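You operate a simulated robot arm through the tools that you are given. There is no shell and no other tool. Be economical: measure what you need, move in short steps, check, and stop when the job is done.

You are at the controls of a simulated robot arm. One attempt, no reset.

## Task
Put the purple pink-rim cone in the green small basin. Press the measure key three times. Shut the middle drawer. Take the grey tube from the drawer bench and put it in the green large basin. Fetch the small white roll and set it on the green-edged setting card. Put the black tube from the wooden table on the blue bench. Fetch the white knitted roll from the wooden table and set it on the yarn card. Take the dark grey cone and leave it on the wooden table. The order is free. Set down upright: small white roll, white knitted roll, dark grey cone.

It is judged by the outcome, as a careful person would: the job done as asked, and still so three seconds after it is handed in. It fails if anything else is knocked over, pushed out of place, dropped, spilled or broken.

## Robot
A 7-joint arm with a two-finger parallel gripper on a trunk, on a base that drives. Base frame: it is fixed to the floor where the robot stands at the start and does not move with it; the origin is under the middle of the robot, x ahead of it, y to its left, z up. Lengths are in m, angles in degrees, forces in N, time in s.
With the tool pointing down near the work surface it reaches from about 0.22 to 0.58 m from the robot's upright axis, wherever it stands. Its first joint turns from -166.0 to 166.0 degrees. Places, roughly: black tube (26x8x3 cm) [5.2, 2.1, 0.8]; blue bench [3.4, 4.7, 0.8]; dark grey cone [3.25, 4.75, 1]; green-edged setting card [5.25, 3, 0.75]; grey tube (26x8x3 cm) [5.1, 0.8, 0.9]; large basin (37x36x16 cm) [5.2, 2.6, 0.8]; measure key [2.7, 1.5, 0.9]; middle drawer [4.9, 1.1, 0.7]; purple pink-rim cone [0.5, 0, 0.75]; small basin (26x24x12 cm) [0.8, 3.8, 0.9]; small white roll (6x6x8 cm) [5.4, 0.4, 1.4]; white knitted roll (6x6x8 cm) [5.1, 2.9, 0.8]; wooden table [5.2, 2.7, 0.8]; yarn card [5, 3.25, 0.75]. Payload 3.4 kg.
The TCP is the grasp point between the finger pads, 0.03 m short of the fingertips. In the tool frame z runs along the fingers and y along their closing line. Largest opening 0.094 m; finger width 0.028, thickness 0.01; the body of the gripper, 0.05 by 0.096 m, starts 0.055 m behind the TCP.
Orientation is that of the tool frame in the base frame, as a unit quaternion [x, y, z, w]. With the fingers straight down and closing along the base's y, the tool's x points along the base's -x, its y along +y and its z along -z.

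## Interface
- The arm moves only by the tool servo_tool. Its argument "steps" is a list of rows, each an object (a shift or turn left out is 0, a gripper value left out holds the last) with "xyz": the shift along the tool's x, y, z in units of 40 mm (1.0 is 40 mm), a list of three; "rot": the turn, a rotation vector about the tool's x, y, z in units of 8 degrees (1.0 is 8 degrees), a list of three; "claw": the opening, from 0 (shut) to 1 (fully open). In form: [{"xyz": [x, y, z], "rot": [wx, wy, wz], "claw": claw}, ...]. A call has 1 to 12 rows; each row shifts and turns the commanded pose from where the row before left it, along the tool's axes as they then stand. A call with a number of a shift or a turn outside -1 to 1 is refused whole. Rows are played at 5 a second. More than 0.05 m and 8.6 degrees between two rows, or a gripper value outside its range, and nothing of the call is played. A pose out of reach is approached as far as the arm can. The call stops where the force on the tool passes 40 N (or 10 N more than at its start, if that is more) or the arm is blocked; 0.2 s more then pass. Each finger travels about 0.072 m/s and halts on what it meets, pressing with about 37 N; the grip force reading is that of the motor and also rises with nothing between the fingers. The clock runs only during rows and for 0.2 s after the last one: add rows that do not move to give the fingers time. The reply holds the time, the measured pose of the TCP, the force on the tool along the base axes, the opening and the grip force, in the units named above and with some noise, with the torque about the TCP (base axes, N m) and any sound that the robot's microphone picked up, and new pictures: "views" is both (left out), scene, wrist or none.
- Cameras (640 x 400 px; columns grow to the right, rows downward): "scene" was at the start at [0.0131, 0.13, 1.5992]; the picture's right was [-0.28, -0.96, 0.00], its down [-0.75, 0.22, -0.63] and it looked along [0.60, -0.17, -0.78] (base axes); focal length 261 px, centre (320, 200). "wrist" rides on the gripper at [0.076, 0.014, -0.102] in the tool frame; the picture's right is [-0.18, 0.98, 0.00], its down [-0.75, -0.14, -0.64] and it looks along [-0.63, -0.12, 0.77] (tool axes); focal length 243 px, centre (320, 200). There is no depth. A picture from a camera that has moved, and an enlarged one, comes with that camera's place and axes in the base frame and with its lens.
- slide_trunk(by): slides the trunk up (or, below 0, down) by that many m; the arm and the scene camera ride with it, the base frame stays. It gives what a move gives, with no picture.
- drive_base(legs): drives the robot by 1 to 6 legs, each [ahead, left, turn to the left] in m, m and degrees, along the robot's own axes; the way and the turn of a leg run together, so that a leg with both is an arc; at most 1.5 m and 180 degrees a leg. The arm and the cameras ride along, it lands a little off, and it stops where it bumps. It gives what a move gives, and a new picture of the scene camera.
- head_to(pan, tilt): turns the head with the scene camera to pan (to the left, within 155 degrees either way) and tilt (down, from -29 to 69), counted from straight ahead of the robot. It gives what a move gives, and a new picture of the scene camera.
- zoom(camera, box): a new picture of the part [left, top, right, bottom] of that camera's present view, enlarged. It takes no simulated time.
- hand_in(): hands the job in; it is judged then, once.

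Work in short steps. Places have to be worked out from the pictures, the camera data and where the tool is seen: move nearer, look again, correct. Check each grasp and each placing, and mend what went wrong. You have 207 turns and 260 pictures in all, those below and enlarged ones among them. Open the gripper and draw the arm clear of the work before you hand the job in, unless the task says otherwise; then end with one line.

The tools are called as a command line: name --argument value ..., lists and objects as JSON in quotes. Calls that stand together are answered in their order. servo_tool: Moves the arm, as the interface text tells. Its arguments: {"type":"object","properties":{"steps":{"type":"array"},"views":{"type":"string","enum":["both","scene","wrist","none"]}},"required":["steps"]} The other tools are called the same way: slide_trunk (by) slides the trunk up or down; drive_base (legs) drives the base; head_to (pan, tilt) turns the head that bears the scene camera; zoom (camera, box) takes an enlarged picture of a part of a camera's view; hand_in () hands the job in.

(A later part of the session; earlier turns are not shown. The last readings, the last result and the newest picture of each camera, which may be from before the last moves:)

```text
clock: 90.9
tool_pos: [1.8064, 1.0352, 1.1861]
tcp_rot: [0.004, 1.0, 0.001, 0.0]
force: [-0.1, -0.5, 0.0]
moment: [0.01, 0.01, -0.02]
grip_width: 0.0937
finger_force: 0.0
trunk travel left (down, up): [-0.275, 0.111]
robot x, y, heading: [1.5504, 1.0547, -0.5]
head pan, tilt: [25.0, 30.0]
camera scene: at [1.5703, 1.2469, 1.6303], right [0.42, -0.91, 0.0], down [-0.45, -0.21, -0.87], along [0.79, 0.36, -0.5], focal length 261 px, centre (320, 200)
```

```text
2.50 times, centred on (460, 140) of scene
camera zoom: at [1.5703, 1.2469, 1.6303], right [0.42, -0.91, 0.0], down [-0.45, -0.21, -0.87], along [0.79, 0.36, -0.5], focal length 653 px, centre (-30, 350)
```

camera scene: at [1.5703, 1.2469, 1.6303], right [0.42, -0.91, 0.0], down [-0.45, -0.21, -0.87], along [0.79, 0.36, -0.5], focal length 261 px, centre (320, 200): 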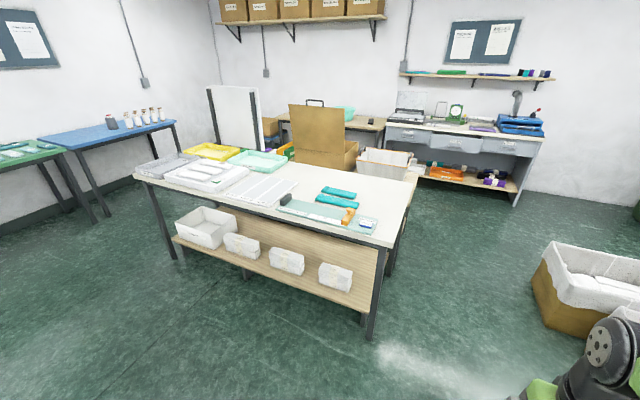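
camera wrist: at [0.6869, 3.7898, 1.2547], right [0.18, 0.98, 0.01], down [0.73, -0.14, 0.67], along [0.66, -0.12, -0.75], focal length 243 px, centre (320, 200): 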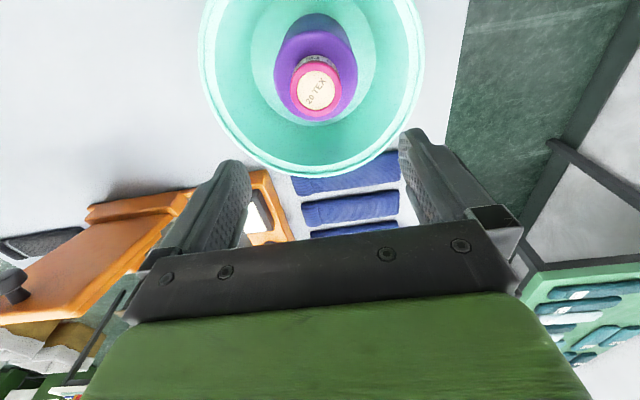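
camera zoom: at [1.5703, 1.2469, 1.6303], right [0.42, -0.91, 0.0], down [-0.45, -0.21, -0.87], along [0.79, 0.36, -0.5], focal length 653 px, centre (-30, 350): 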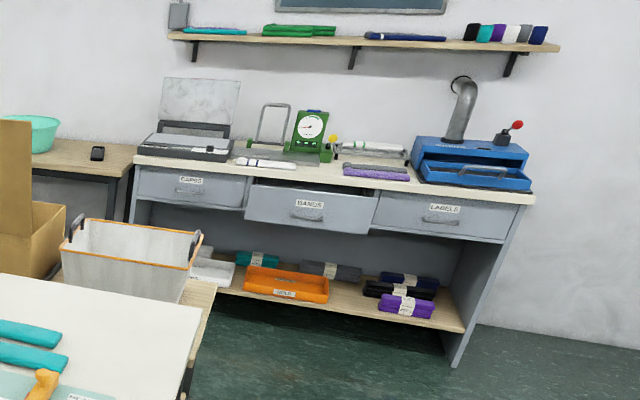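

The blue "MEASURE PUSH" key is at about (2.665, 1.486, 0.86). I drive to roughly (2.2, 1.48) facing the table and close the gripper.

drive_base --legs '[[0, 0.42, 0.4], [0.62, 0, 0]]'

head_to --pan -10 --tilt 50

servo_tool --steps '[{"xyz": [0, 0, 0], "claw": 0}, {}, {}, {}]'

```text
clock: 96.5
tool_pos: [2.4169, 1.4555, 1.1859]
tcp_rot: [0.005, 1.0, 0.001, -0.001]
force: [0.1, -0.3, 0.4]
moment: [0.0, 0.01, 0.01]
grip_width: 0.0938
finger_force: 0.1
trunk travel left (down, up): [-0.275, 0.111]
robot x, y, heading: [2.1582, 1.4764, -0.4]
head pan, tilt: [25.0, 30.0]
camera scene: at [2.1834, 1.6671, 1.6302], right [0.41, -0.91, 0.0], down [-0.46, -0.21, -0.87], along [0.79, 0.36, -0.5], focal length 261 px, centre (320, 200)
```

scene: 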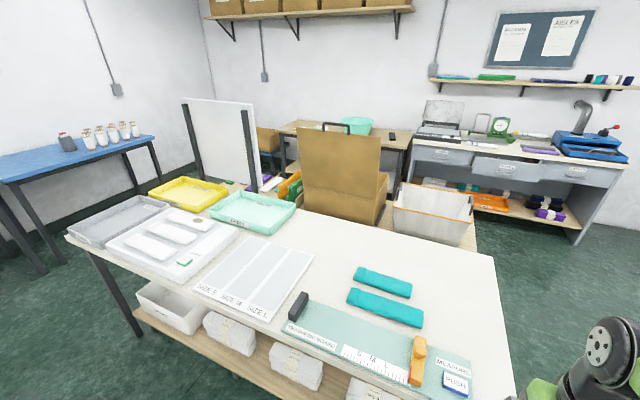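

```text
clock: 97.5
tool_pos: [2.4184, 1.4541, 1.1855]
tcp_rot: [0.005, 1.0, 0.001, -0.001]
force: [0.8, -0.1, 0.2]
moment: [0.02, 0.0, -0.02]
grip_width: 0.0939
finger_force: 0.1
trunk travel left (down, up): [-0.275, 0.111]
robot x, y, heading: [2.1592, 1.4766, -0.4]
head pan, tilt: [-10.0, 50.0]
camera scene: at [2.1761, 1.6157, 1.6008], right [-0.18, -0.98, 0.0], down [-0.75, 0.14, -0.64], along [0.63, -0.12, -0.77], focal length 261 px, centre (320, 200)
```

scene: 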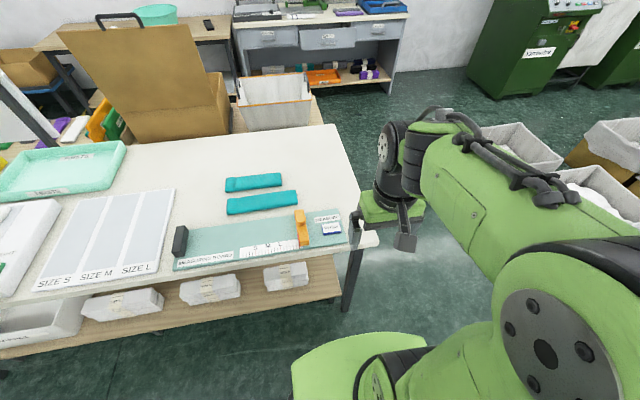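

```text
clock: 98.5
tool_pos: [2.4173, 1.4556, 1.1866]
tcp_rot: [0.006, 1.0, 0.002, 0.0]
force: [0.2, -0.4, -0.7]
moment: [-0.03, -0.01, 0.0]
grip_width: 0.0001
finger_force: 32.9
trunk travel left (down, up): [-0.275, 0.111]
robot x, y, heading: [2.1597, 1.4765, -0.4]
head pan, tilt: [-10.0, 50.0]
camera scene: at [2.1759, 1.6156, 1.6007], right [-0.18, -0.98, 0.0], down [-0.75, 0.14, -0.64], along [0.63, -0.12, -0.77], focal length 261 px, centre (320, 200)
camera wrist: at [2.3425, 1.4694, 1.2891], right [0.19, 0.98, 0.0], down [0.75, -0.15, 0.64], along [0.63, -0.12, -0.77], focal length 243 px, centre (320, 200)
```

scene: 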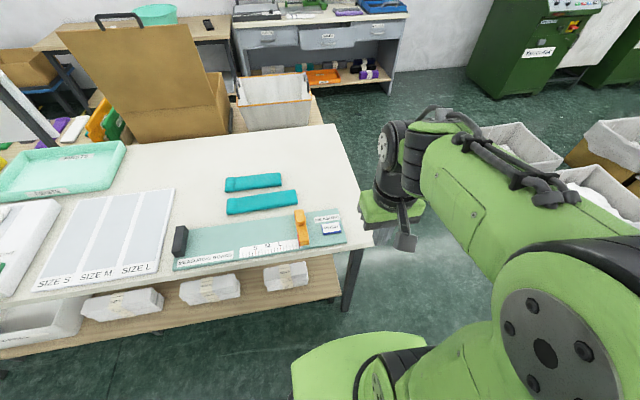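
wrist: 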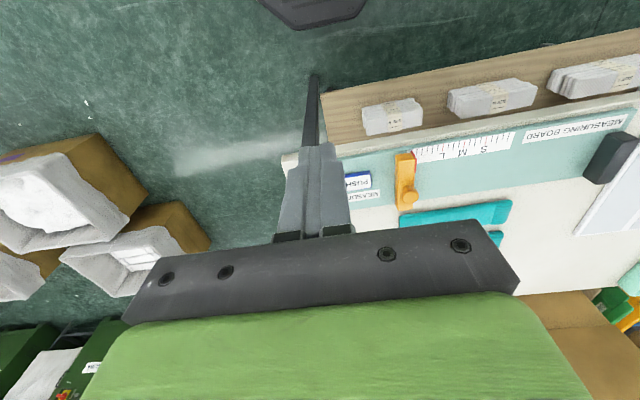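

The two views put the key near (2.645, 1.488, 0.88). I move the closed fingers above it and look again.

servo_tool --steps '[{"xyz": [-1, 0.2, 0]}, {"xyz": [-1, 0.2, 0]}, {"xyz": [-1, 0.2, 0]}, {"xyz": [-1, 0.23, 0]}, {"xyz": [-1, 0, 0]}, {"xyz": [-0.5, 0, 0.8]}, {"xyz": [0, 0, 1]}, {"xyz": [0, 0, 1]}, {"xyz": [0, 0, 1]}, {}]'

```text
clock: 100.7
tool_pos: [2.6377, 1.485, 1.0358]
tcp_rot: [0.006, 1.0, 0.001, 0.0]
force: [0.3, -0.4, -0.1]
moment: [0.01, -0.04, -0.02]
grip_width: 0.0001
finger_force: 33.2
trunk travel left (down, up): [-0.275, 0.111]
robot x, y, heading: [2.1586, 1.4788, -0.7]
head pan, tilt: [-10.0, 50.0]
camera scene: at [2.1754, 1.6157, 1.6007], right [-0.18, -0.98, 0.0], down [-0.75, 0.14, -0.64], along [0.63, -0.12, -0.77], focal length 261 px, centre (320, 200)
camera wrist: at [2.5622, 1.5009, 1.1385], right [0.19, 0.98, 0.0], down [0.75, -0.15, 0.64], along [0.63, -0.12, -0.77], focal length 243 px, centre (320, 200)
```

scene: 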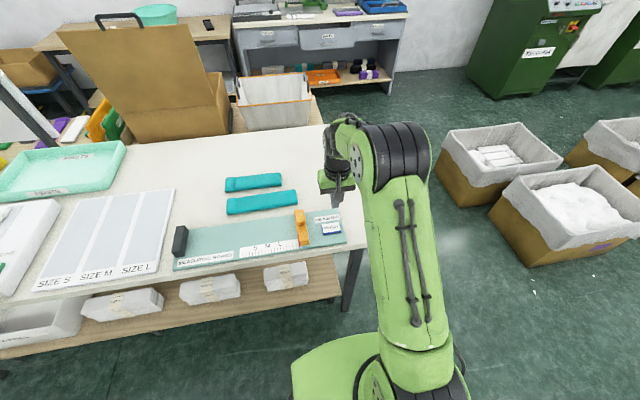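
wrist: 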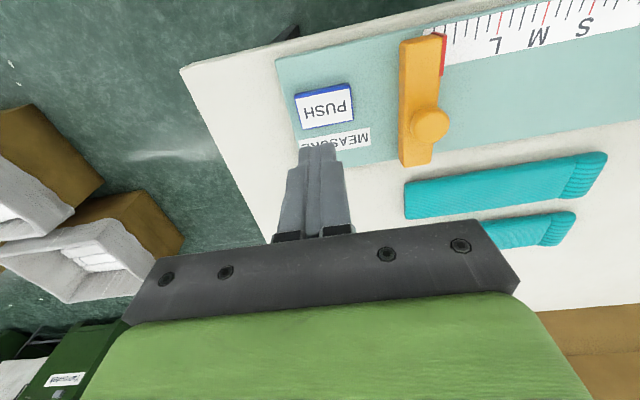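

Refined: key at (2.663, 1.488, ~0.84). I align and lower to just above.

servo_tool --steps '[{"xyz": [-0.63, 0.06, 0.3]}, {"xyz": [0, 0, 1]}, {"xyz": [0, 0, 1]}, {"xyz": [0, 0, 0.8]}, {}]'

```text
clock: 101.9
tool_pos: [2.6617, 1.4879, 0.9099]
tcp_rot: [0.005, 1.0, 0.0, 0.0]
force: [0.2, 0.3, -0.2]
moment: [-0.04, 0.0, -0.03]
grip_width: 0.0
finger_force: 33.6
trunk travel left (down, up): [-0.275, 0.111]
robot x, y, heading: [2.1598, 1.4763, -0.8]
head pan, tilt: [-10.0, 50.0]
camera scene: at [2.1759, 1.6156, 1.6008], right [-0.18, -0.98, 0.0], down [-0.75, 0.14, -0.64], along [0.63, -0.12, -0.77], focal length 261 px, centre (320, 200)
camera wrist: at [2.5863, 1.5028, 1.0128], right [0.19, 0.98, 0.0], down [0.75, -0.15, 0.64], along [0.63, -0.12, -0.77], focal length 243 px, centre (320, 200)
```

scene: 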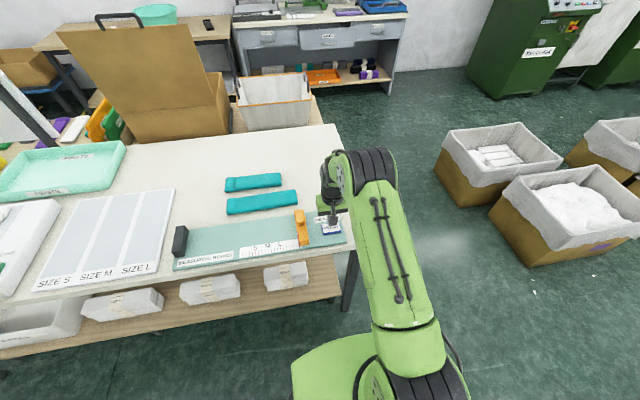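
wrist: 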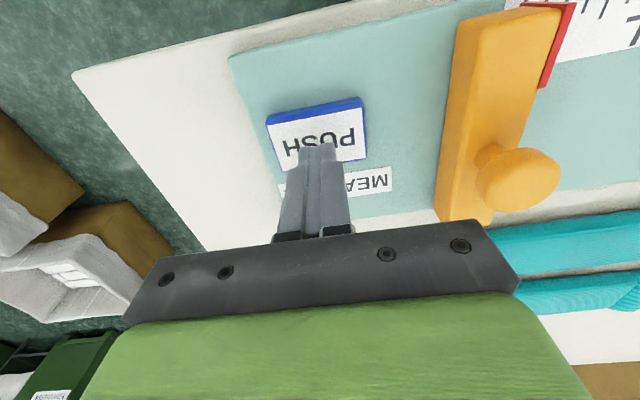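

Aligned. I press down slowly and listen.

servo_tool --steps '[{"xyz": [-0.1, -0.05, 0.3]}, {"xyz": [0, 0, 0.3]}, {"xyz": [0, 0, 0.15]}, {"xyz": [0, 0, 0.15]}, {"xyz": [0, 0, 0.15]}, {"xyz": [0, 0, 0.15]}]' --views "wrist"

```text
clock: 102.7
tool_pos: [2.6677, 1.4867, 0.8908]
tcp_rot: [0.005, 1.0, 0.0, 0.011]
force: [-3.4, -1.0, 24.2]
moment: [0.03, 0.48, -0.02]
grip_width: 0.0
finger_force: 32.8
trunk travel left (down, up): [-0.275, 0.111]
robot x, y, heading: [2.1557, 1.4803, -0.8]
head pan, tilt: [-10.0, 50.0]
heard: click
stopped in row 4: the force on the tool passed its limit at 45 N (the readings are from after the stop); the commanded pose is now the measured one
camera wrist: at [2.589, 1.5008, 0.9927], right [0.19, 0.98, 0.01], down [0.74, -0.15, 0.66], along [0.65, -0.12, -0.75], focal length 243 px, centre (320, 200)
```

wrist: 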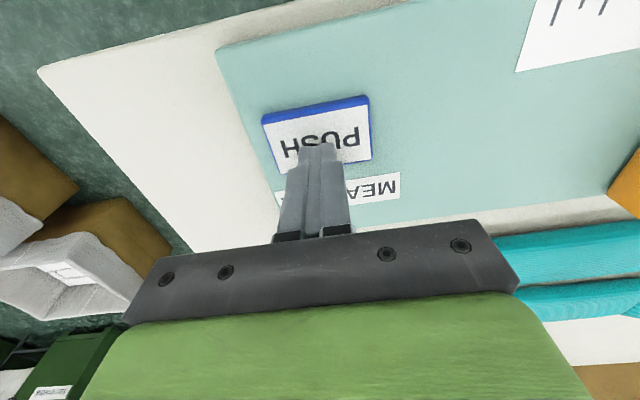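

One click heard and the slider reacted. I lift and press a second time.

servo_tool --steps '[{"xyz": [0, 0, -0.4]}, {}, {}, {}, {"xyz": [0, 0, 0.2]}, {"xyz": [0, 0, 0.1]}, {"xyz": [0, 0, 0.1]}, {"xyz": [0, 0, 0.1]}, {"xyz": [0, 0, 0.1]}]' --views "none"

```text
clock: 104.5
tool_pos: [2.6693, 1.4854, 0.8918]
tcp_rot: [0.006, 1.0, 0.001, 0.014]
force: [-3.8, 0.9, 23.9]
moment: [0.03, 0.54, 0.03]
grip_width: 0.0002
finger_force: 33.0
trunk travel left (down, up): [-0.275, 0.111]
robot x, y, heading: [2.1641, 1.4791, -0.4]
head pan, tilt: [-10.0, 50.0]
heard: click
stopped in row 8: the force on the tool passed its limit at 42 N (the readings are from after the stop); the commanded pose is now the measured one
```

Second click. A third press the same way, and then lift off.

servo_tool --steps '[{"xyz": [0, 0, -0.4]}, {}, {}, {}, {"xyz": [0, 0, 0.2]}, {"xyz": [0, 0, 0.1]}, {"xyz": [0, 0, 0.1]}, {"xyz": [0, 0, 0.1]}, {"xyz": [0, 0, 0.1]}]' --views "none"

servo_tool --steps '[{"xyz": [0, 0, -0.5]}, {"xyz": [0, 0, -1]}, {"xyz": [0, 0, -1]}, {"xyz": [0, 0, -1]}, {"xyz": [0, 0, -1]}, {"xyz": [0, 0, -1]}, {}]' --views "scene"

```text
clock: 106.2
tool_pos: [2.672, 1.4859, 0.8924]
tcp_rot: [0.004, 1.0, 0.001, 0.018]
force: [-4.9, 0.7, 23.8]
moment: [0.0, 0.58, -0.01]
grip_width: 0.0
finger_force: 32.9
trunk travel left (down, up): [-0.275, 0.111]
robot x, y, heading: [2.16, 1.4777, -0.6]
head pan, tilt: [-10.0, 50.0]
heard: click
stopped in row 8: the force on the tool passed its limit at 43 N (the readings are from after the stop); the commanded pose is now the measured one
```

```text
clock: 107.8
tool_pos: [2.6692, 1.4856, 1.1051]
tcp_rot: [0.005, 1.0, 0.001, 0.01]
force: [0.5, 0.3, 0.4]
moment: [-0.01, 0.01, -0.02]
grip_width: 0.0
finger_force: 32.7
trunk travel left (down, up): [-0.275, 0.111]
robot x, y, heading: [2.1582, 1.4822, -0.7]
head pan, tilt: [-10.0, 50.0]
camera scene: at [2.1764, 1.6156, 1.6007], right [-0.18, -0.98, 0.0], down [-0.75, 0.14, -0.64], along [0.63, -0.12, -0.77], focal length 261 px, centre (320, 200)
```

scene: 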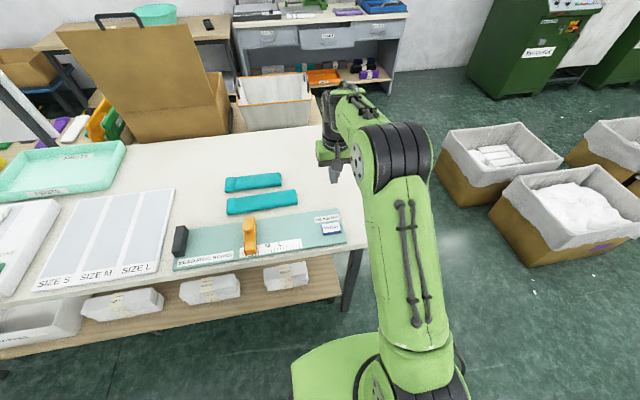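

All three presses registered. Next I head to the drawer bench: retract the arm, slip out south of the table (y≈0.9) and go east.

servo_tool --steps '[{"xyz": [1, 0, -0.5], "claw": 1}, {"xyz": [1, 0, -0.5]}, {"xyz": [1, 0, -0.5]}, {"xyz": [1, 0, -0.5]}, {"xyz": [1, 0, 0]}, {"xyz": [1, 0, 0], "rot": [0, 0.15, 0]}, {}]' --views "none"

drive_base --legs '[[-0.25, 0, 0.7], [0, -0.58, 0], [1.3, 0, 0], [0.5, 0, 0]]'

head_to --pan 20 --tilt 25

```text
clock: 109.5
tool_pos: [2.43, 1.4892, 1.18]
tcp_rot: [0.004, 1.0, 0.002, -0.001]
force: [1.3, -0.6, -0.5]
moment: [-0.01, 0.0, -0.02]
grip_width: 0.0939
finger_force: 0.0
trunk travel left (down, up): [-0.275, 0.111]
robot x, y, heading: [2.158, 1.4795, -0.6]
head pan, tilt: [-10.0, 50.0]
```

```text
clock: 122.9
tool_pos: [3.9949, 0.9453, 1.1791]
tcp_rot: [-0.014, 1.0, 0.002, -0.001]
force: [-0.1, 0.2, -0.4]
moment: [-0.01, -0.02, 0.03]
grip_width: 0.0936
finger_force: 0.0
trunk travel left (down, up): [-0.275, 0.111]
robot x, y, heading: [3.7239, 0.9226, 1.5]
head pan, tilt: [-10.0, 50.0]
camera scene: at [3.7371, 1.0633, 1.6007], right [-0.15, -0.99, 0.0], down [-0.76, 0.11, -0.64], along [0.64, -0.1, -0.77], focal length 261 px, centre (320, 200)
```

scene: 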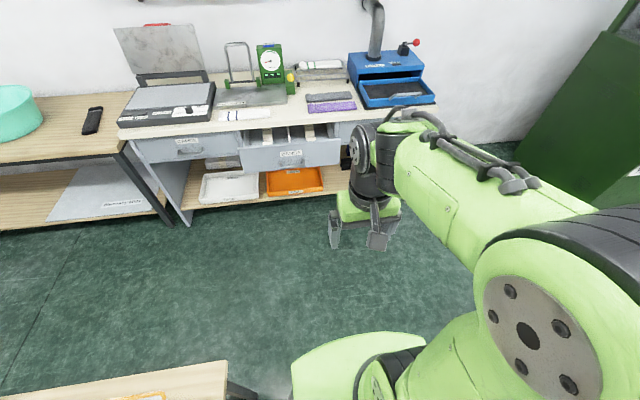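

```text
clock: 123.9
tool_pos: [3.9952, 0.9462, 1.1799]
tcp_rot: [-0.015, 1.0, 0.0, 0.0]
force: [0.5, 1.1, 0.1]
moment: [0.01, 0.01, -0.02]
grip_width: 0.094
finger_force: 0.0
trunk travel left (down, up): [-0.275, 0.111]
robot x, y, heading: [3.7244, 0.9271, 1.6]
head pan, tilt: [20.0, 25.0]
camera scene: at [3.746, 1.1084, 1.6382], right [0.37, -0.93, 0.0], down [-0.39, -0.15, -0.91], along [0.84, 0.33, -0.42], focal length 261 px, centre (320, 200)
```

scene: 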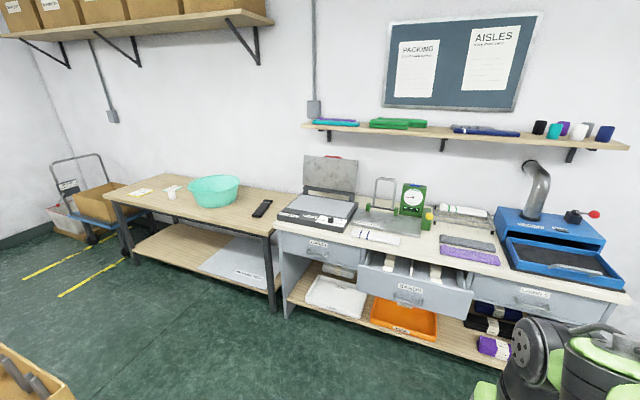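

Great overview. I zoom on the bench, shelf and wooden table.

zoom --camera "scene" --box '[90, 160, 290, 260]'

zoom --camera "scene" --box '[340, 100, 640, 320]'

```text
3.20 times, centred on (190, 210) of scene
camera zoom: at [3.746, 1.1084, 1.6382], right [0.37, -0.93, 0.0], down [-0.39, -0.15, -0.91], along [0.84, 0.33, -0.42], focal length 836 px, centre (736, 168)
```

zoom: 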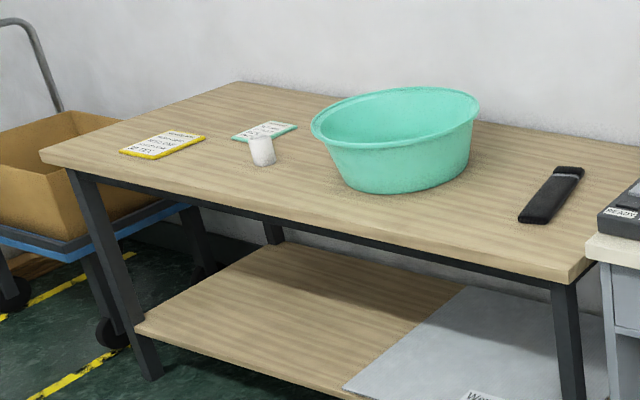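

```text
1.82 times, centred on (490, 210) of scene
camera zoom: at [3.746, 1.1084, 1.6382], right [0.37, -0.93, 0.0], down [-0.39, -0.15, -0.91], along [0.84, 0.33, -0.42], focal length 475 px, centre (11, 182)
```

zoom: 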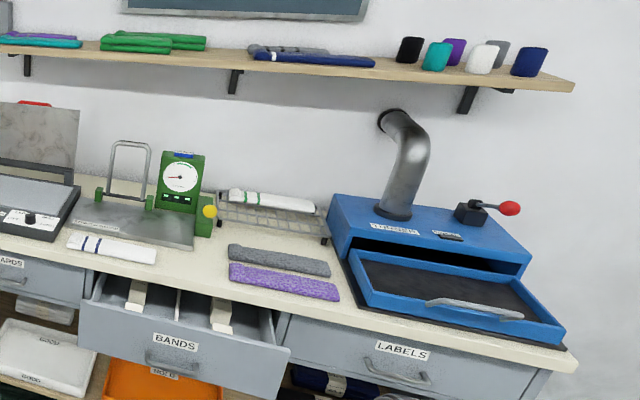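

Drawer front centre is near (4.76, 1.05), spanning z≈0.63–0.82. I drive up facing it, stopping at x≈4.3.

drive_base --legs '[[0.56, 0.12, -1.6]]'

servo_tool --steps '[{"xyz": [0, 0, 0], "claw": 0}, {}, {}, {}]' --views "wrist"

head_to --pan 0 --tilt 50

```text
clock: 127.1
tool_pos: [4.5369, 1.0616, 1.1799]
tcp_rot: [0.003, 1.0, 0.002, 0.0]
force: [-0.2, 0.4, -0.3]
moment: [0.04, 0.01, 0.04]
grip_width: 0.094
finger_force: 0.0
trunk travel left (down, up): [-0.275, 0.111]
robot x, y, heading: [4.2639, 1.0506, -0.7]
head pan, tilt: [20.0, 25.0]
camera scene: at [4.2947, 1.232, 1.6382], right [0.33, -0.94, 0.0], down [-0.4, -0.14, -0.91], along [0.85, 0.3, -0.42], focal length 261 px, centre (320, 200)
```

scene: 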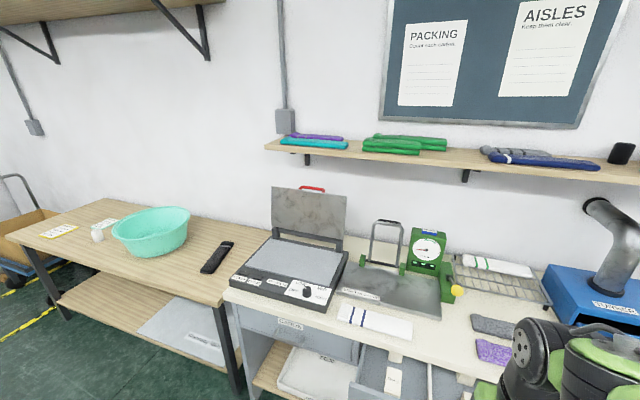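

```text
clock: 128.1
tool_pos: [4.5361, 1.0628, 1.1808]
tcp_rot: [0.004, 1.0, 0.002, -0.001]
force: [-0.4, -0.3, 0.2]
moment: [-0.03, 0.01, 0.01]
grip_width: 0.0001
finger_force: 33.3
trunk travel left (down, up): [-0.275, 0.111]
robot x, y, heading: [4.2666, 1.0496, -0.7]
head pan, tilt: [20.0, 25.0]
camera wrist: at [4.4616, 1.0759, 1.2835], right [0.19, 0.98, 0.0], down [0.75, -0.15, 0.64], along [0.63, -0.12, -0.77], focal length 243 px, centre (320, 200)
```

wrist: 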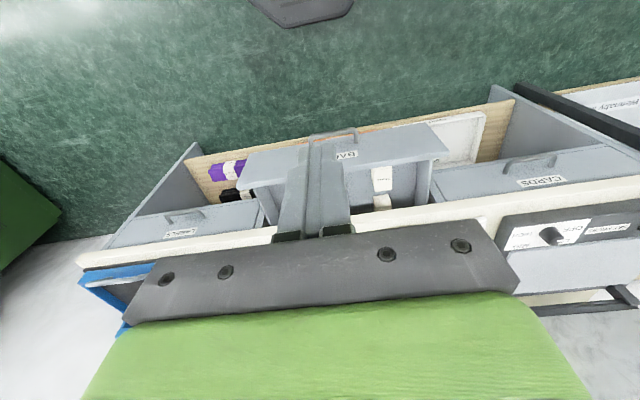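

```text
clock: 128.9
tool_pos: [4.5364, 1.0615, 1.1807]
tcp_rot: [0.004, 1.0, 0.002, 0.0]
force: [0.1, 0.3, -0.7]
moment: [-0.02, -0.01, -0.01]
grip_width: 0.0
finger_force: 33.0
trunk travel left (down, up): [-0.275, 0.111]
robot x, y, heading: [4.2644, 1.0486, -0.4]
head pan, tilt: [0.0, 50.0]
camera scene: at [4.2841, 1.2005, 1.6008], right [-0.01, -1.0, 0.0], down [-0.77, 0.01, -0.64], along [0.64, -0.01, -0.77], focal length 261 px, centre (320, 200)
```

scene: 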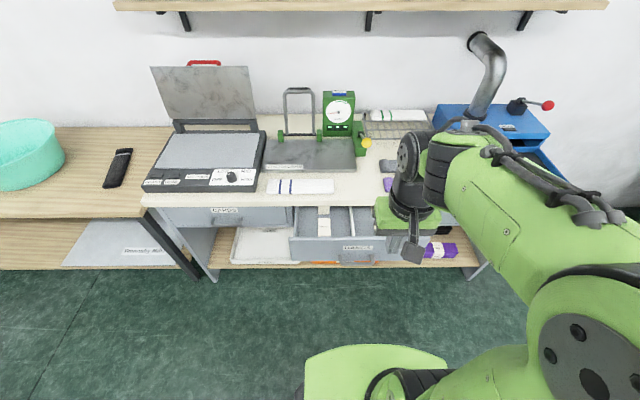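

The label is centred at y≈1.065. I tilt the closed fingers forward 40° and lower them in front of the drawer face.

servo_tool --steps '[{"rot": [0, -1, 0]}, {"rot": [0, -1, 0]}, {"rot": [0, -1, 0]}, {"rot": [0, -1, 0]}, {"rot": [0, -1, 0]}, {}]' --views "none"

servo_tool --steps '[{"xyz": [0.463, 0, 0.9]}, {"xyz": [0.463, 0, 0.9]}, {"xyz": [0.463, 0, 0.9]}, {"xyz": [0.463, 0, 0.9]}, {"xyz": [0.463, 0, 0.9]}, {"xyz": [0.463, 0, 0.9]}, {"xyz": [0.463, 0, 0.9]}, {"xyz": [0.463, 0, 0.9]}, {"xyz": [0.463, 0, 0.9]}, {"xyz": [0.463, 0, 0.9]}, {}]'

```text
clock: 130.3
tool_pos: [4.5625, 1.0594, 1.1897]
tcp_rot: [0.004, 0.94, 0.0, 0.342]
force: [0.1, -0.3, 0.3]
moment: [0.03, -0.02, -0.02]
grip_width: 0.0
finger_force: 32.7
out of reach, approached as far as the arm can: row 5
trunk travel left (down, up): [-0.275, 0.111]
robot x, y, heading: [4.267, 1.0463, -0.4]
head pan, tilt: [0.0, 50.0]
```

```text
clock: 132.8
tool_pos: [4.6981, 1.0663, 0.8287]
tcp_rot: [0.005, 0.94, 0.0, 0.342]
force: [0.2, -0.4, -0.6]
moment: [0.0, 0.02, 0.0]
grip_width: 0.0
finger_force: 32.8
out of reach, approached as far as the arm can: row 1, 2, 3, 4
trunk travel left (down, up): [-0.275, 0.111]
robot x, y, heading: [4.2653, 1.0478, -0.4]
head pan, tilt: [0.0, 50.0]
camera scene: at [4.2835, 1.2006, 1.6007], right [-0.01, -1.0, 0.0], down [-0.77, 0.01, -0.64], along [0.64, -0.01, -0.77], focal length 261 px, centre (320, 200)
camera wrist: at [4.5741, 1.0819, 0.8589], right [0.15, 0.98, 0.12], down [0.16, -0.15, 0.98], along [0.98, -0.13, -0.18], focal length 243 px, centre (320, 200)
```

scene: 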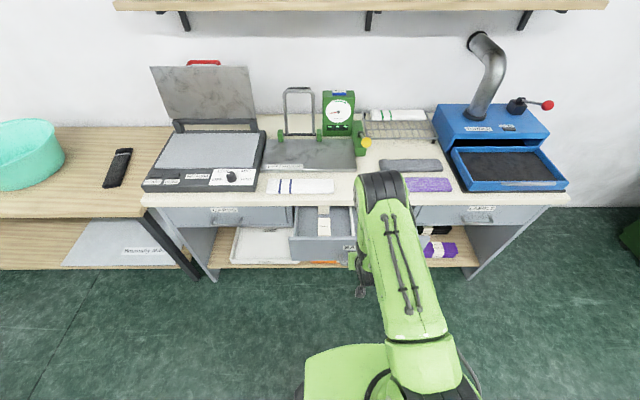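
wrist: 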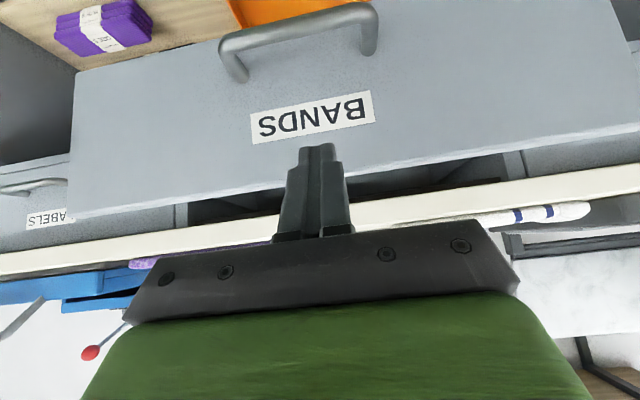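

Centred on the label but a bit high. I lower 5 cm, then push forward in steps.

servo_tool --steps '[{"xyz": [0.4, 0, 0.48]}, {"xyz": [0.4, 0, 0.48]}, {"xyz": [-0.4, 0, 0.33]}, {"xyz": [-0.4, 0, 0.33]}, {}]' --views "wrist"

```text
clock: 133.9
tool_pos: [4.7423, 1.0665, 0.7792]
tcp_rot: [0.005, 0.94, -0.001, 0.342]
force: [0.5, -0.3, -0.9]
moment: [-0.01, -0.02, 0.05]
grip_width: 0.0
finger_force: 33.1
trunk travel left (down, up): [-0.275, 0.111]
robot x, y, heading: [4.2652, 1.0515, -0.6]
head pan, tilt: [0.0, 50.0]
camera wrist: at [4.6188, 1.0821, 0.8092], right [0.15, 0.98, 0.12], down [0.16, -0.15, 0.98], along [0.98, -0.13, -0.18], focal length 243 px, centre (320, 200)
```

wrist: 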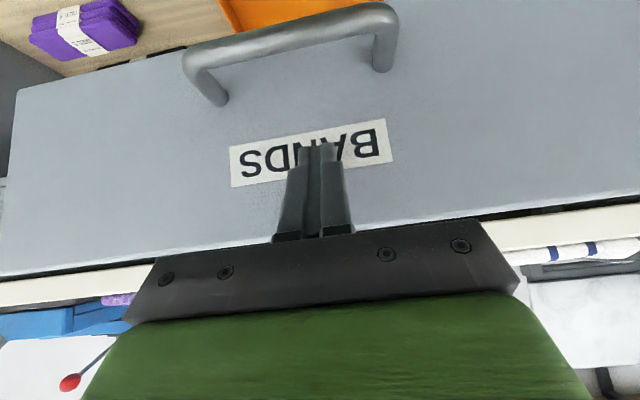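

Aimed at the label centre. Now pushing forward along x.

servo_tool --steps '[{"xyz": [-0.4, 0, 0.33]}, {"xyz": [-0.4, 0, 0.33]}, {"xyz": [-0.4, 0, 0.33]}, {"xyz": [-0.4, 0, 0.33]}, {"xyz": [-0.4, 0, 0.33]}, {}]' --views "both"

```text
clock: 135.3
tool_pos: [4.8447, 1.0629, 0.7809]
tcp_rot: [0.004, 0.939, 0.0, 0.343]
force: [-0.1, 0.3, -1.1]
moment: [-0.04, -0.01, -0.01]
grip_width: 0.0001
finger_force: 33.5
trunk travel left (down, up): [-0.275, 0.111]
robot x, y, heading: [4.2657, 1.0506, -0.6]
head pan, tilt: [0.0, 50.0]
camera scene: at [4.284, 1.2004, 1.6007], right [-0.01, -1.0, 0.0], down [-0.77, 0.01, -0.64], along [0.64, -0.01, -0.77], focal length 261 px, centre (320, 200)
camera wrist: at [4.7215, 1.0788, 0.8112], right [0.15, 0.98, 0.12], down [0.16, -0.15, 0.98], along [0.98, -0.13, -0.18], focal length 243 px, centre (320, 200)
```

scene: 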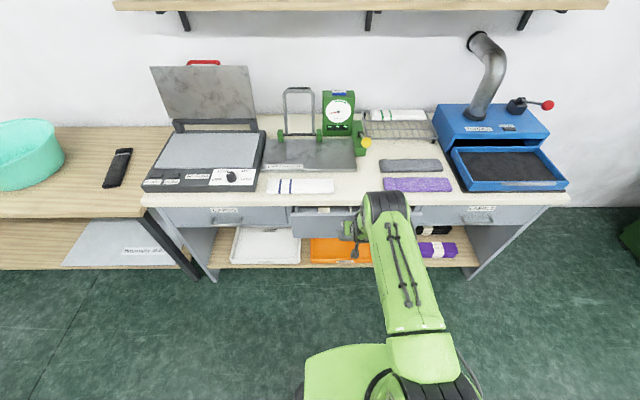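
wrist: 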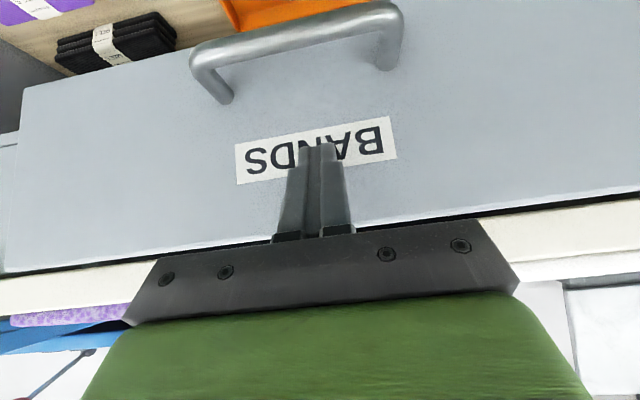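

The drawer slides in easily. I continue until it stops.

servo_tool --steps '[{"xyz": [-0.4, 0, 0.33]}, {"xyz": [-0.4, 0, 0.33]}, {"xyz": [-0.4, 0, 0.33]}, {"xyz": [-0.4, 0, 0.33]}, {}]' --views "both"

```text
clock: 136.6
tool_pos: [4.9215, 1.0628, 0.7792]
tcp_rot: [0.005, 0.941, 0.0, 0.338]
force: [-37.7, -0.2, 5.2]
moment: [-0.22, 0.36, 0.01]
grip_width: 0.0002
finger_force: 33.1
trunk travel left (down, up): [-0.275, 0.111]
robot x, y, heading: [4.2662, 1.0471, -0.6]
head pan, tilt: [0.0, 50.0]
camera scene: at [4.2768, 1.2004, 1.6008], right [-0.01, -1.0, 0.0], down [-0.76, 0.01, -0.65], along [0.65, -0.01, -0.76], focal length 261 px, centre (320, 200)
camera wrist: at [4.7979, 1.0784, 0.8111], right [0.15, 0.98, 0.12], down [0.17, -0.14, 0.97], along [0.97, -0.13, -0.19], focal length 243 px, centre (320, 200)
```

scene: 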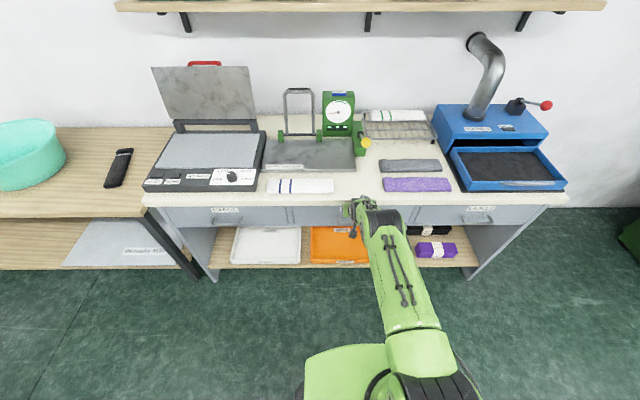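
wrist: 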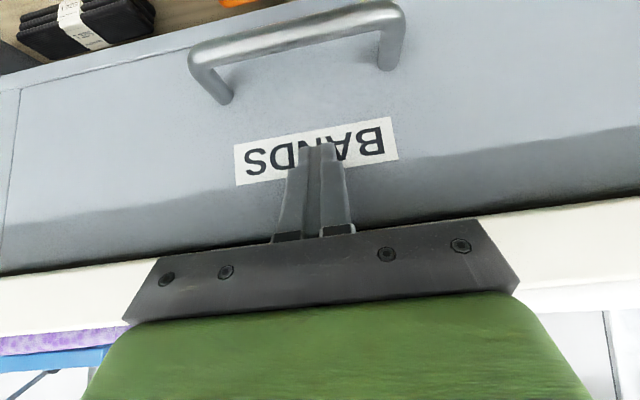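

The drawer is flush (37 N resistance). I back off and raise, then inspect the grey tube.

servo_tool --steps '[{"xyz": [0.5, 0, -0.41]}, {"xyz": [0.5, 0, -0.41]}, {"xyz": [0.5, 0, -0.41]}, {"xyz": [0.5, 0, -0.41]}, {"xyz": [-0.643, 0, -0.766]}, {"xyz": [-0.643, 0, -0.766]}, {"xyz": [-0.643, 0, -0.766]}, {"xyz": [-0.643, 0, -0.766]}, {"xyz": [-0.643, 0, -0.766]}, {"xyz": [-0.643, 0, -0.766]}, {}]' --views "scene"

zoom --camera "scene" --box '[350, 100, 510, 220]'

```text
clock: 138.9
tool_pos: [4.8248, 1.0657, 1.0186]
tcp_rot: [0.005, 0.94, 0.0, 0.341]
force: [-0.4, 0.1, 0.1]
moment: [-0.03, 0.0, 0.0]
grip_width: 0.0
finger_force: 33.4
trunk travel left (down, up): [-0.275, 0.111]
robot x, y, heading: [4.2652, 1.0483, -0.6]
head pan, tilt: [0.0, 50.0]
camera scene: at [4.2849, 1.2003, 1.6007], right [-0.01, -1.0, 0.0], down [-0.77, 0.01, -0.64], along [0.64, -0.01, -0.77], focal length 261 px, centre (320, 200)
```

scene: 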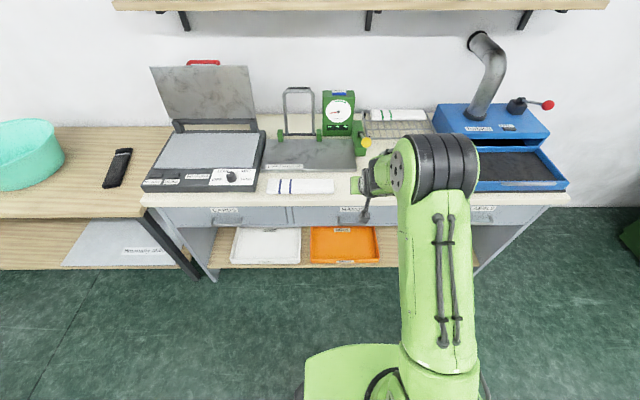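

```text
3.33 times, centred on (430, 160) of scene
camera zoom: at [4.2849, 1.2003, 1.6007], right [-0.01, -1.0, 0.0], down [-0.77, 0.01, -0.64], along [0.64, -0.01, -0.77], focal length 870 px, centre (-47, 333)
```

zoom: 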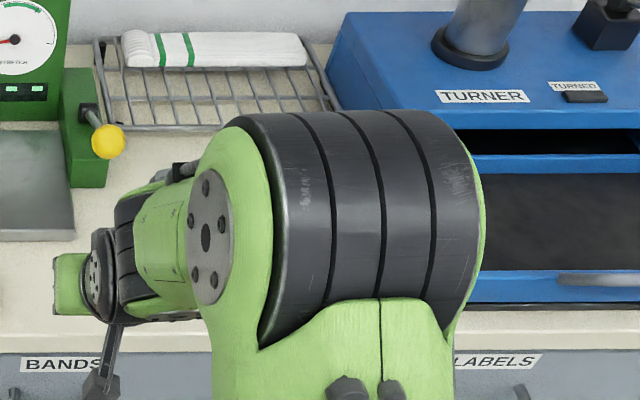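

I straighten the tool, retract, and move the base in front of the grey tube (y≈0.8), closer to the bench.

servo_tool --steps '[{"rot": [0, 1, 0], "claw": 1}, {"rot": [0, 1, 0]}, {"rot": [0, 1, 0]}, {"rot": [0, 1, 0]}, {"rot": [0, 1, 0]}, {"xyz": [1, 0, -0.5]}, {"xyz": [1, 0, -0.5]}, {"xyz": [1, 0, -0.5]}, {"xyz": [1, 0, -0.5]}, {"xyz": [1, 0, -0.5]}, {"xyz": [1, 0, -0.5]}, {}]' --views "none"

drive_base --legs '[[0, -0.22, 0.5], [0.28, 0, 0]]'

servo_tool --steps '[{}]' --views "wrist"

```text
clock: 141.6
tool_pos: [4.5855, 1.0648, 1.1398]
tcp_rot: [0.003, 1.0, 0.002, -0.001]
force: [1.6, -0.5, -0.4]
moment: [-0.03, 0.02, 0.0]
grip_width: 0.094
finger_force: 0.1
trunk travel left (down, up): [-0.275, 0.111]
robot x, y, heading: [4.2647, 1.0542, -0.7]
head pan, tilt: [0.0, 50.0]
```

```text
clock: 144.8
tool_pos: [4.86, 0.8465, 1.1392]
tcp_rot: [-0.003, 1.0, 0.001, 0.0]
force: [0.1, 0.0, -0.6]
moment: [0.04, 0.03, 0.01]
grip_width: 0.0941
finger_force: 0.0
trunk travel left (down, up): [-0.275, 0.111]
robot x, y, heading: [4.5394, 0.8261, 0.3]
head pan, tilt: [0.0, 50.0]
camera scene: at [4.5595, 0.9762, 1.6007], right [0.0, -1.0, 0.0], down [-0.77, 0.0, -0.64], along [0.64, 0.0, -0.77], focal length 261 px, centre (320, 200)
```

scene: 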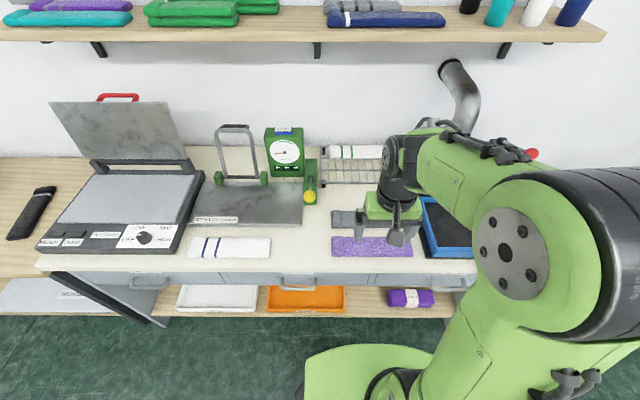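

```text
clock: 145.2
tool_pos: [4.8599, 0.8453, 1.1393]
tcp_rot: [-0.002, 1.0, 0.002, -0.001]
force: [-0.7, 0.0, -0.2]
moment: [0.03, 0.02, 0.02]
grip_width: 0.094
finger_force: 0.0
trunk travel left (down, up): [-0.275, 0.111]
robot x, y, heading: [4.541, 0.8246, 0.1]
head pan, tilt: [0.0, 50.0]
camera wrist: at [4.7842, 0.8595, 1.2433], right [0.18, 0.98, 0.0], down [0.75, -0.14, 0.64], along [0.63, -0.11, -0.77], focal length 243 px, centre (320, 200)
```

wrist: 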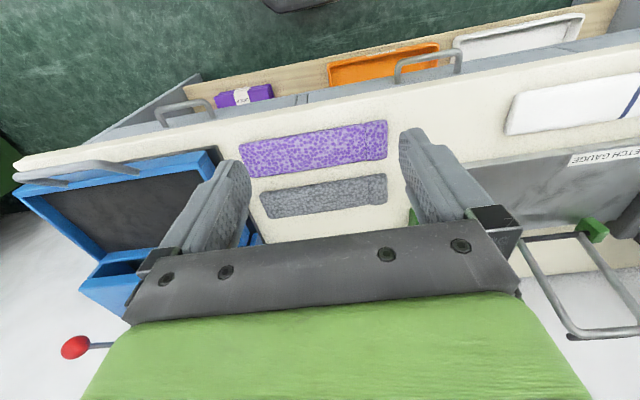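

The drawer is shut. Tubes lie along y with a ~4 cm gap; grey centre at about (5.07, 0.818), top z≈0.88. I turn the tool 90° so the fingers close along x.

servo_tool --steps '[{"rot": [0, 0, 0.9375]}, {"rot": [0, 0, 0.9375]}, {"rot": [0, 0, 0.9375]}, {"rot": [0, 0, 0.9375]}, {"rot": [0, 0, 0.9375]}, {"rot": [0, 0, 0.9375]}, {"rot": [0, 0, 0.9375]}, {"rot": [0, 0, 0.9375]}, {"rot": [0, 0, 0.9375]}, {"rot": [0, 0, 0.9375]}, {"rot": [0, 0, 0.9375]}, {"rot": [0, 0, 0.9375]}]' --views "none"

servo_tool --steps '[{"xyz": [0, 1, 0]}, {"xyz": [0, 1, 0]}, {"xyz": [0, 1, 0]}, {"xyz": [0, 1, 0]}, {"xyz": [-0.6, 0.9, 0]}, {"xyz": [0, 0, 1]}, {"xyz": [0, 0, 1]}, {"xyz": [0, 0, 1]}, {}]'

```text
clock: 147.8
tool_pos: [4.8603, 0.8459, 1.1409]
tcp_rot: [0.706, 0.708, 0.002, -0.002]
force: [-0.2, 0.5, 0.1]
moment: [0.02, -0.03, -0.02]
grip_width: 0.0939
finger_force: 0.0
trunk travel left (down, up): [-0.275, 0.111]
robot x, y, heading: [4.5381, 0.821, 0.3]
head pan, tilt: [0.0, 50.0]
```

```text
clock: 149.8
tool_pos: [5.0539, 0.8207, 1.0231]
tcp_rot: [0.705, 0.709, 0.001, -0.002]
force: [0.6, -1.5, -0.3]
moment: [-0.01, 0.04, 0.0]
grip_width: 0.0943
finger_force: 0.1
trunk travel left (down, up): [-0.275, 0.111]
robot x, y, heading: [4.5438, 0.8253, 0.4]
head pan, tilt: [0.0, 50.0]
camera scene: at [4.5581, 0.9763, 1.6007], right [0.0, -1.0, 0.0], down [-0.77, 0.0, -0.64], along [0.64, 0.0, -0.77], focal length 261 px, centre (320, 200)
camera wrist: at [5.0678, 0.8974, 1.1269], right [0.98, -0.18, 0.0], down [-0.14, -0.76, 0.64], along [-0.12, -0.63, -0.77], focal length 243 px, centre (320, 200)
```

scene: 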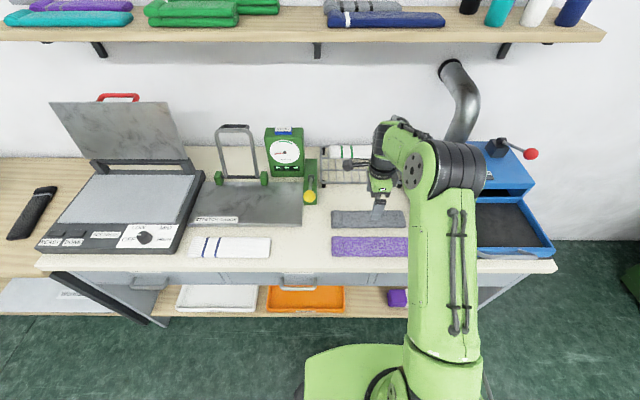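
wrist: 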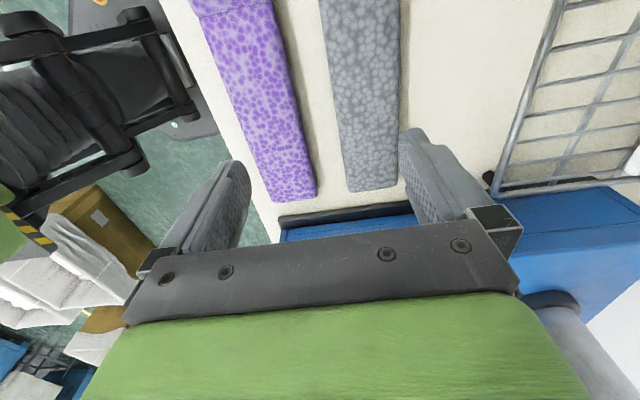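

Grey tube centre is at x≈5.09, width ~7.5 cm. I shift +3.6 cm and descend partway.

servo_tool --steps '[{"xyz": [0.1, 0.9, 0]}, {"xyz": [0, 0, 1]}, {"xyz": [0, 0, 1]}, {}]' --views "wrist"

```text
clock: 150.8
tool_pos: [5.09, 0.8273, 0.9378]
tcp_rot: [0.705, 0.709, 0.001, -0.001]
force: [-0.6, -0.1, -0.2]
moment: [0.0, -0.01, 0.05]
grip_width: 0.0942
finger_force: 0.0
trunk travel left (down, up): [-0.275, 0.111]
robot x, y, heading: [4.5384, 0.8272, 0.3]
head pan, tilt: [0.0, 50.0]
camera wrist: at [5.1045, 0.9038, 1.0405], right [0.98, -0.18, 0.0], down [-0.14, -0.76, 0.64], along [-0.11, -0.63, -0.77], focal length 243 px, centre (320, 200)
```

wrist: 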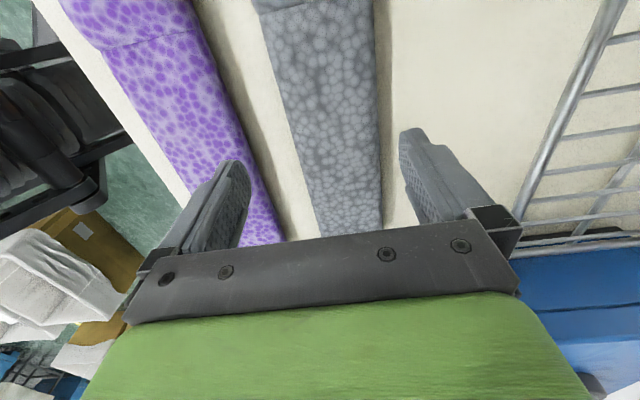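

Tube centre is about 1 cm further in x. I shift, descend to the bench level and close.

servo_tool --steps '[{"xyz": [0, 0.25, 0.4]}, {"xyz": [0, 0, 0.4]}, {"xyz": [0, 0, 0.2]}, {"xyz": [0, 0, 0.15]}, {"xyz": [0, 0, 0.1]}, {}]' --views "wrist"

```text
clock: 152.2
tool_pos: [5.1019, 0.8272, 0.8903]
tcp_rot: [0.706, 0.708, 0.002, -0.001]
force: [0.9, -0.4, 0.9]
moment: [0.01, 0.01, 0.03]
grip_width: 0.0939
finger_force: 0.1
trunk travel left (down, up): [-0.275, 0.111]
robot x, y, heading: [4.5404, 0.8251, 0.4]
head pan, tilt: [0.0, 50.0]
camera wrist: at [5.1158, 0.9043, 0.9937], right [0.98, -0.18, 0.0], down [-0.14, -0.76, 0.64], along [-0.11, -0.63, -0.77], focal length 243 px, centre (320, 200)
```

wrist: 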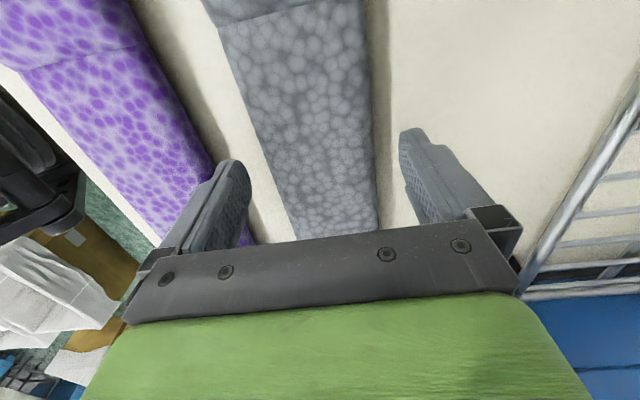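

servo_tool --steps '[{"xyz": [0, 0.05, 0.12]}, {"claw": 0}, {}, {}, {}, {"xyz": [0, 0, -0.5]}, {"xyz": [0, 0, -1]}, {}]' --views "both"

```text
clock: 154.0
tool_pos: [5.1027, 0.8278, 0.9472]
tcp_rot: [0.705, 0.709, 0.001, -0.002]
force: [-0.4, -0.5, -0.7]
moment: [-0.01, 0.01, 0.02]
grip_width: 0.0684
finger_force: 36.8
trunk travel left (down, up): [-0.275, 0.111]
robot x, y, heading: [4.5415, 0.8236, 0.3]
head pan, tilt: [0.0, 50.0]
camera scene: at [4.5591, 0.9763, 1.6007], right [0.0, -1.0, 0.0], down [-0.77, 0.0, -0.64], along [0.64, 0.0, -0.77], focal length 261 px, centre (320, 200)
camera wrist: at [5.1169, 0.9042, 1.0497], right [0.98, -0.18, 0.0], down [-0.14, -0.76, 0.64], along [-0.12, -0.63, -0.77], focal length 243 px, centre (320, 200)
```

scene: 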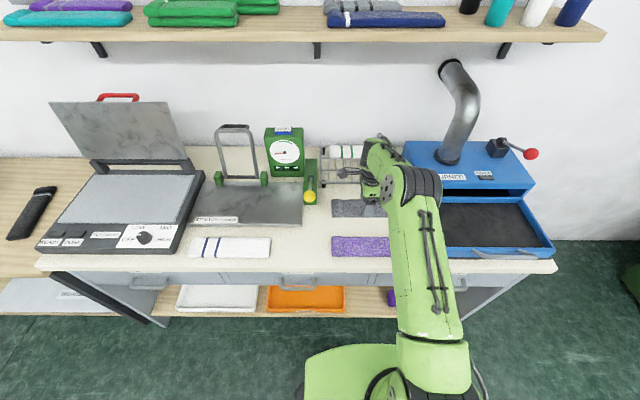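
wrist: 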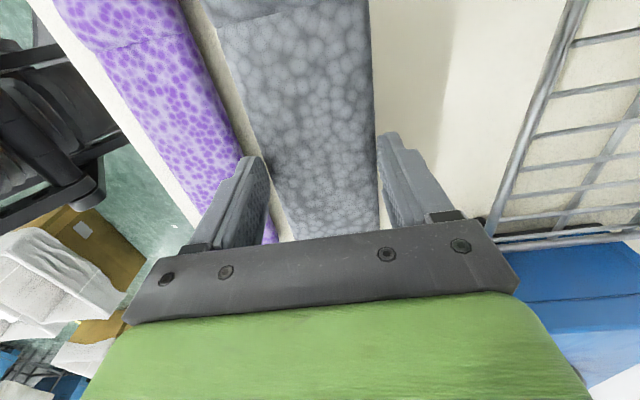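

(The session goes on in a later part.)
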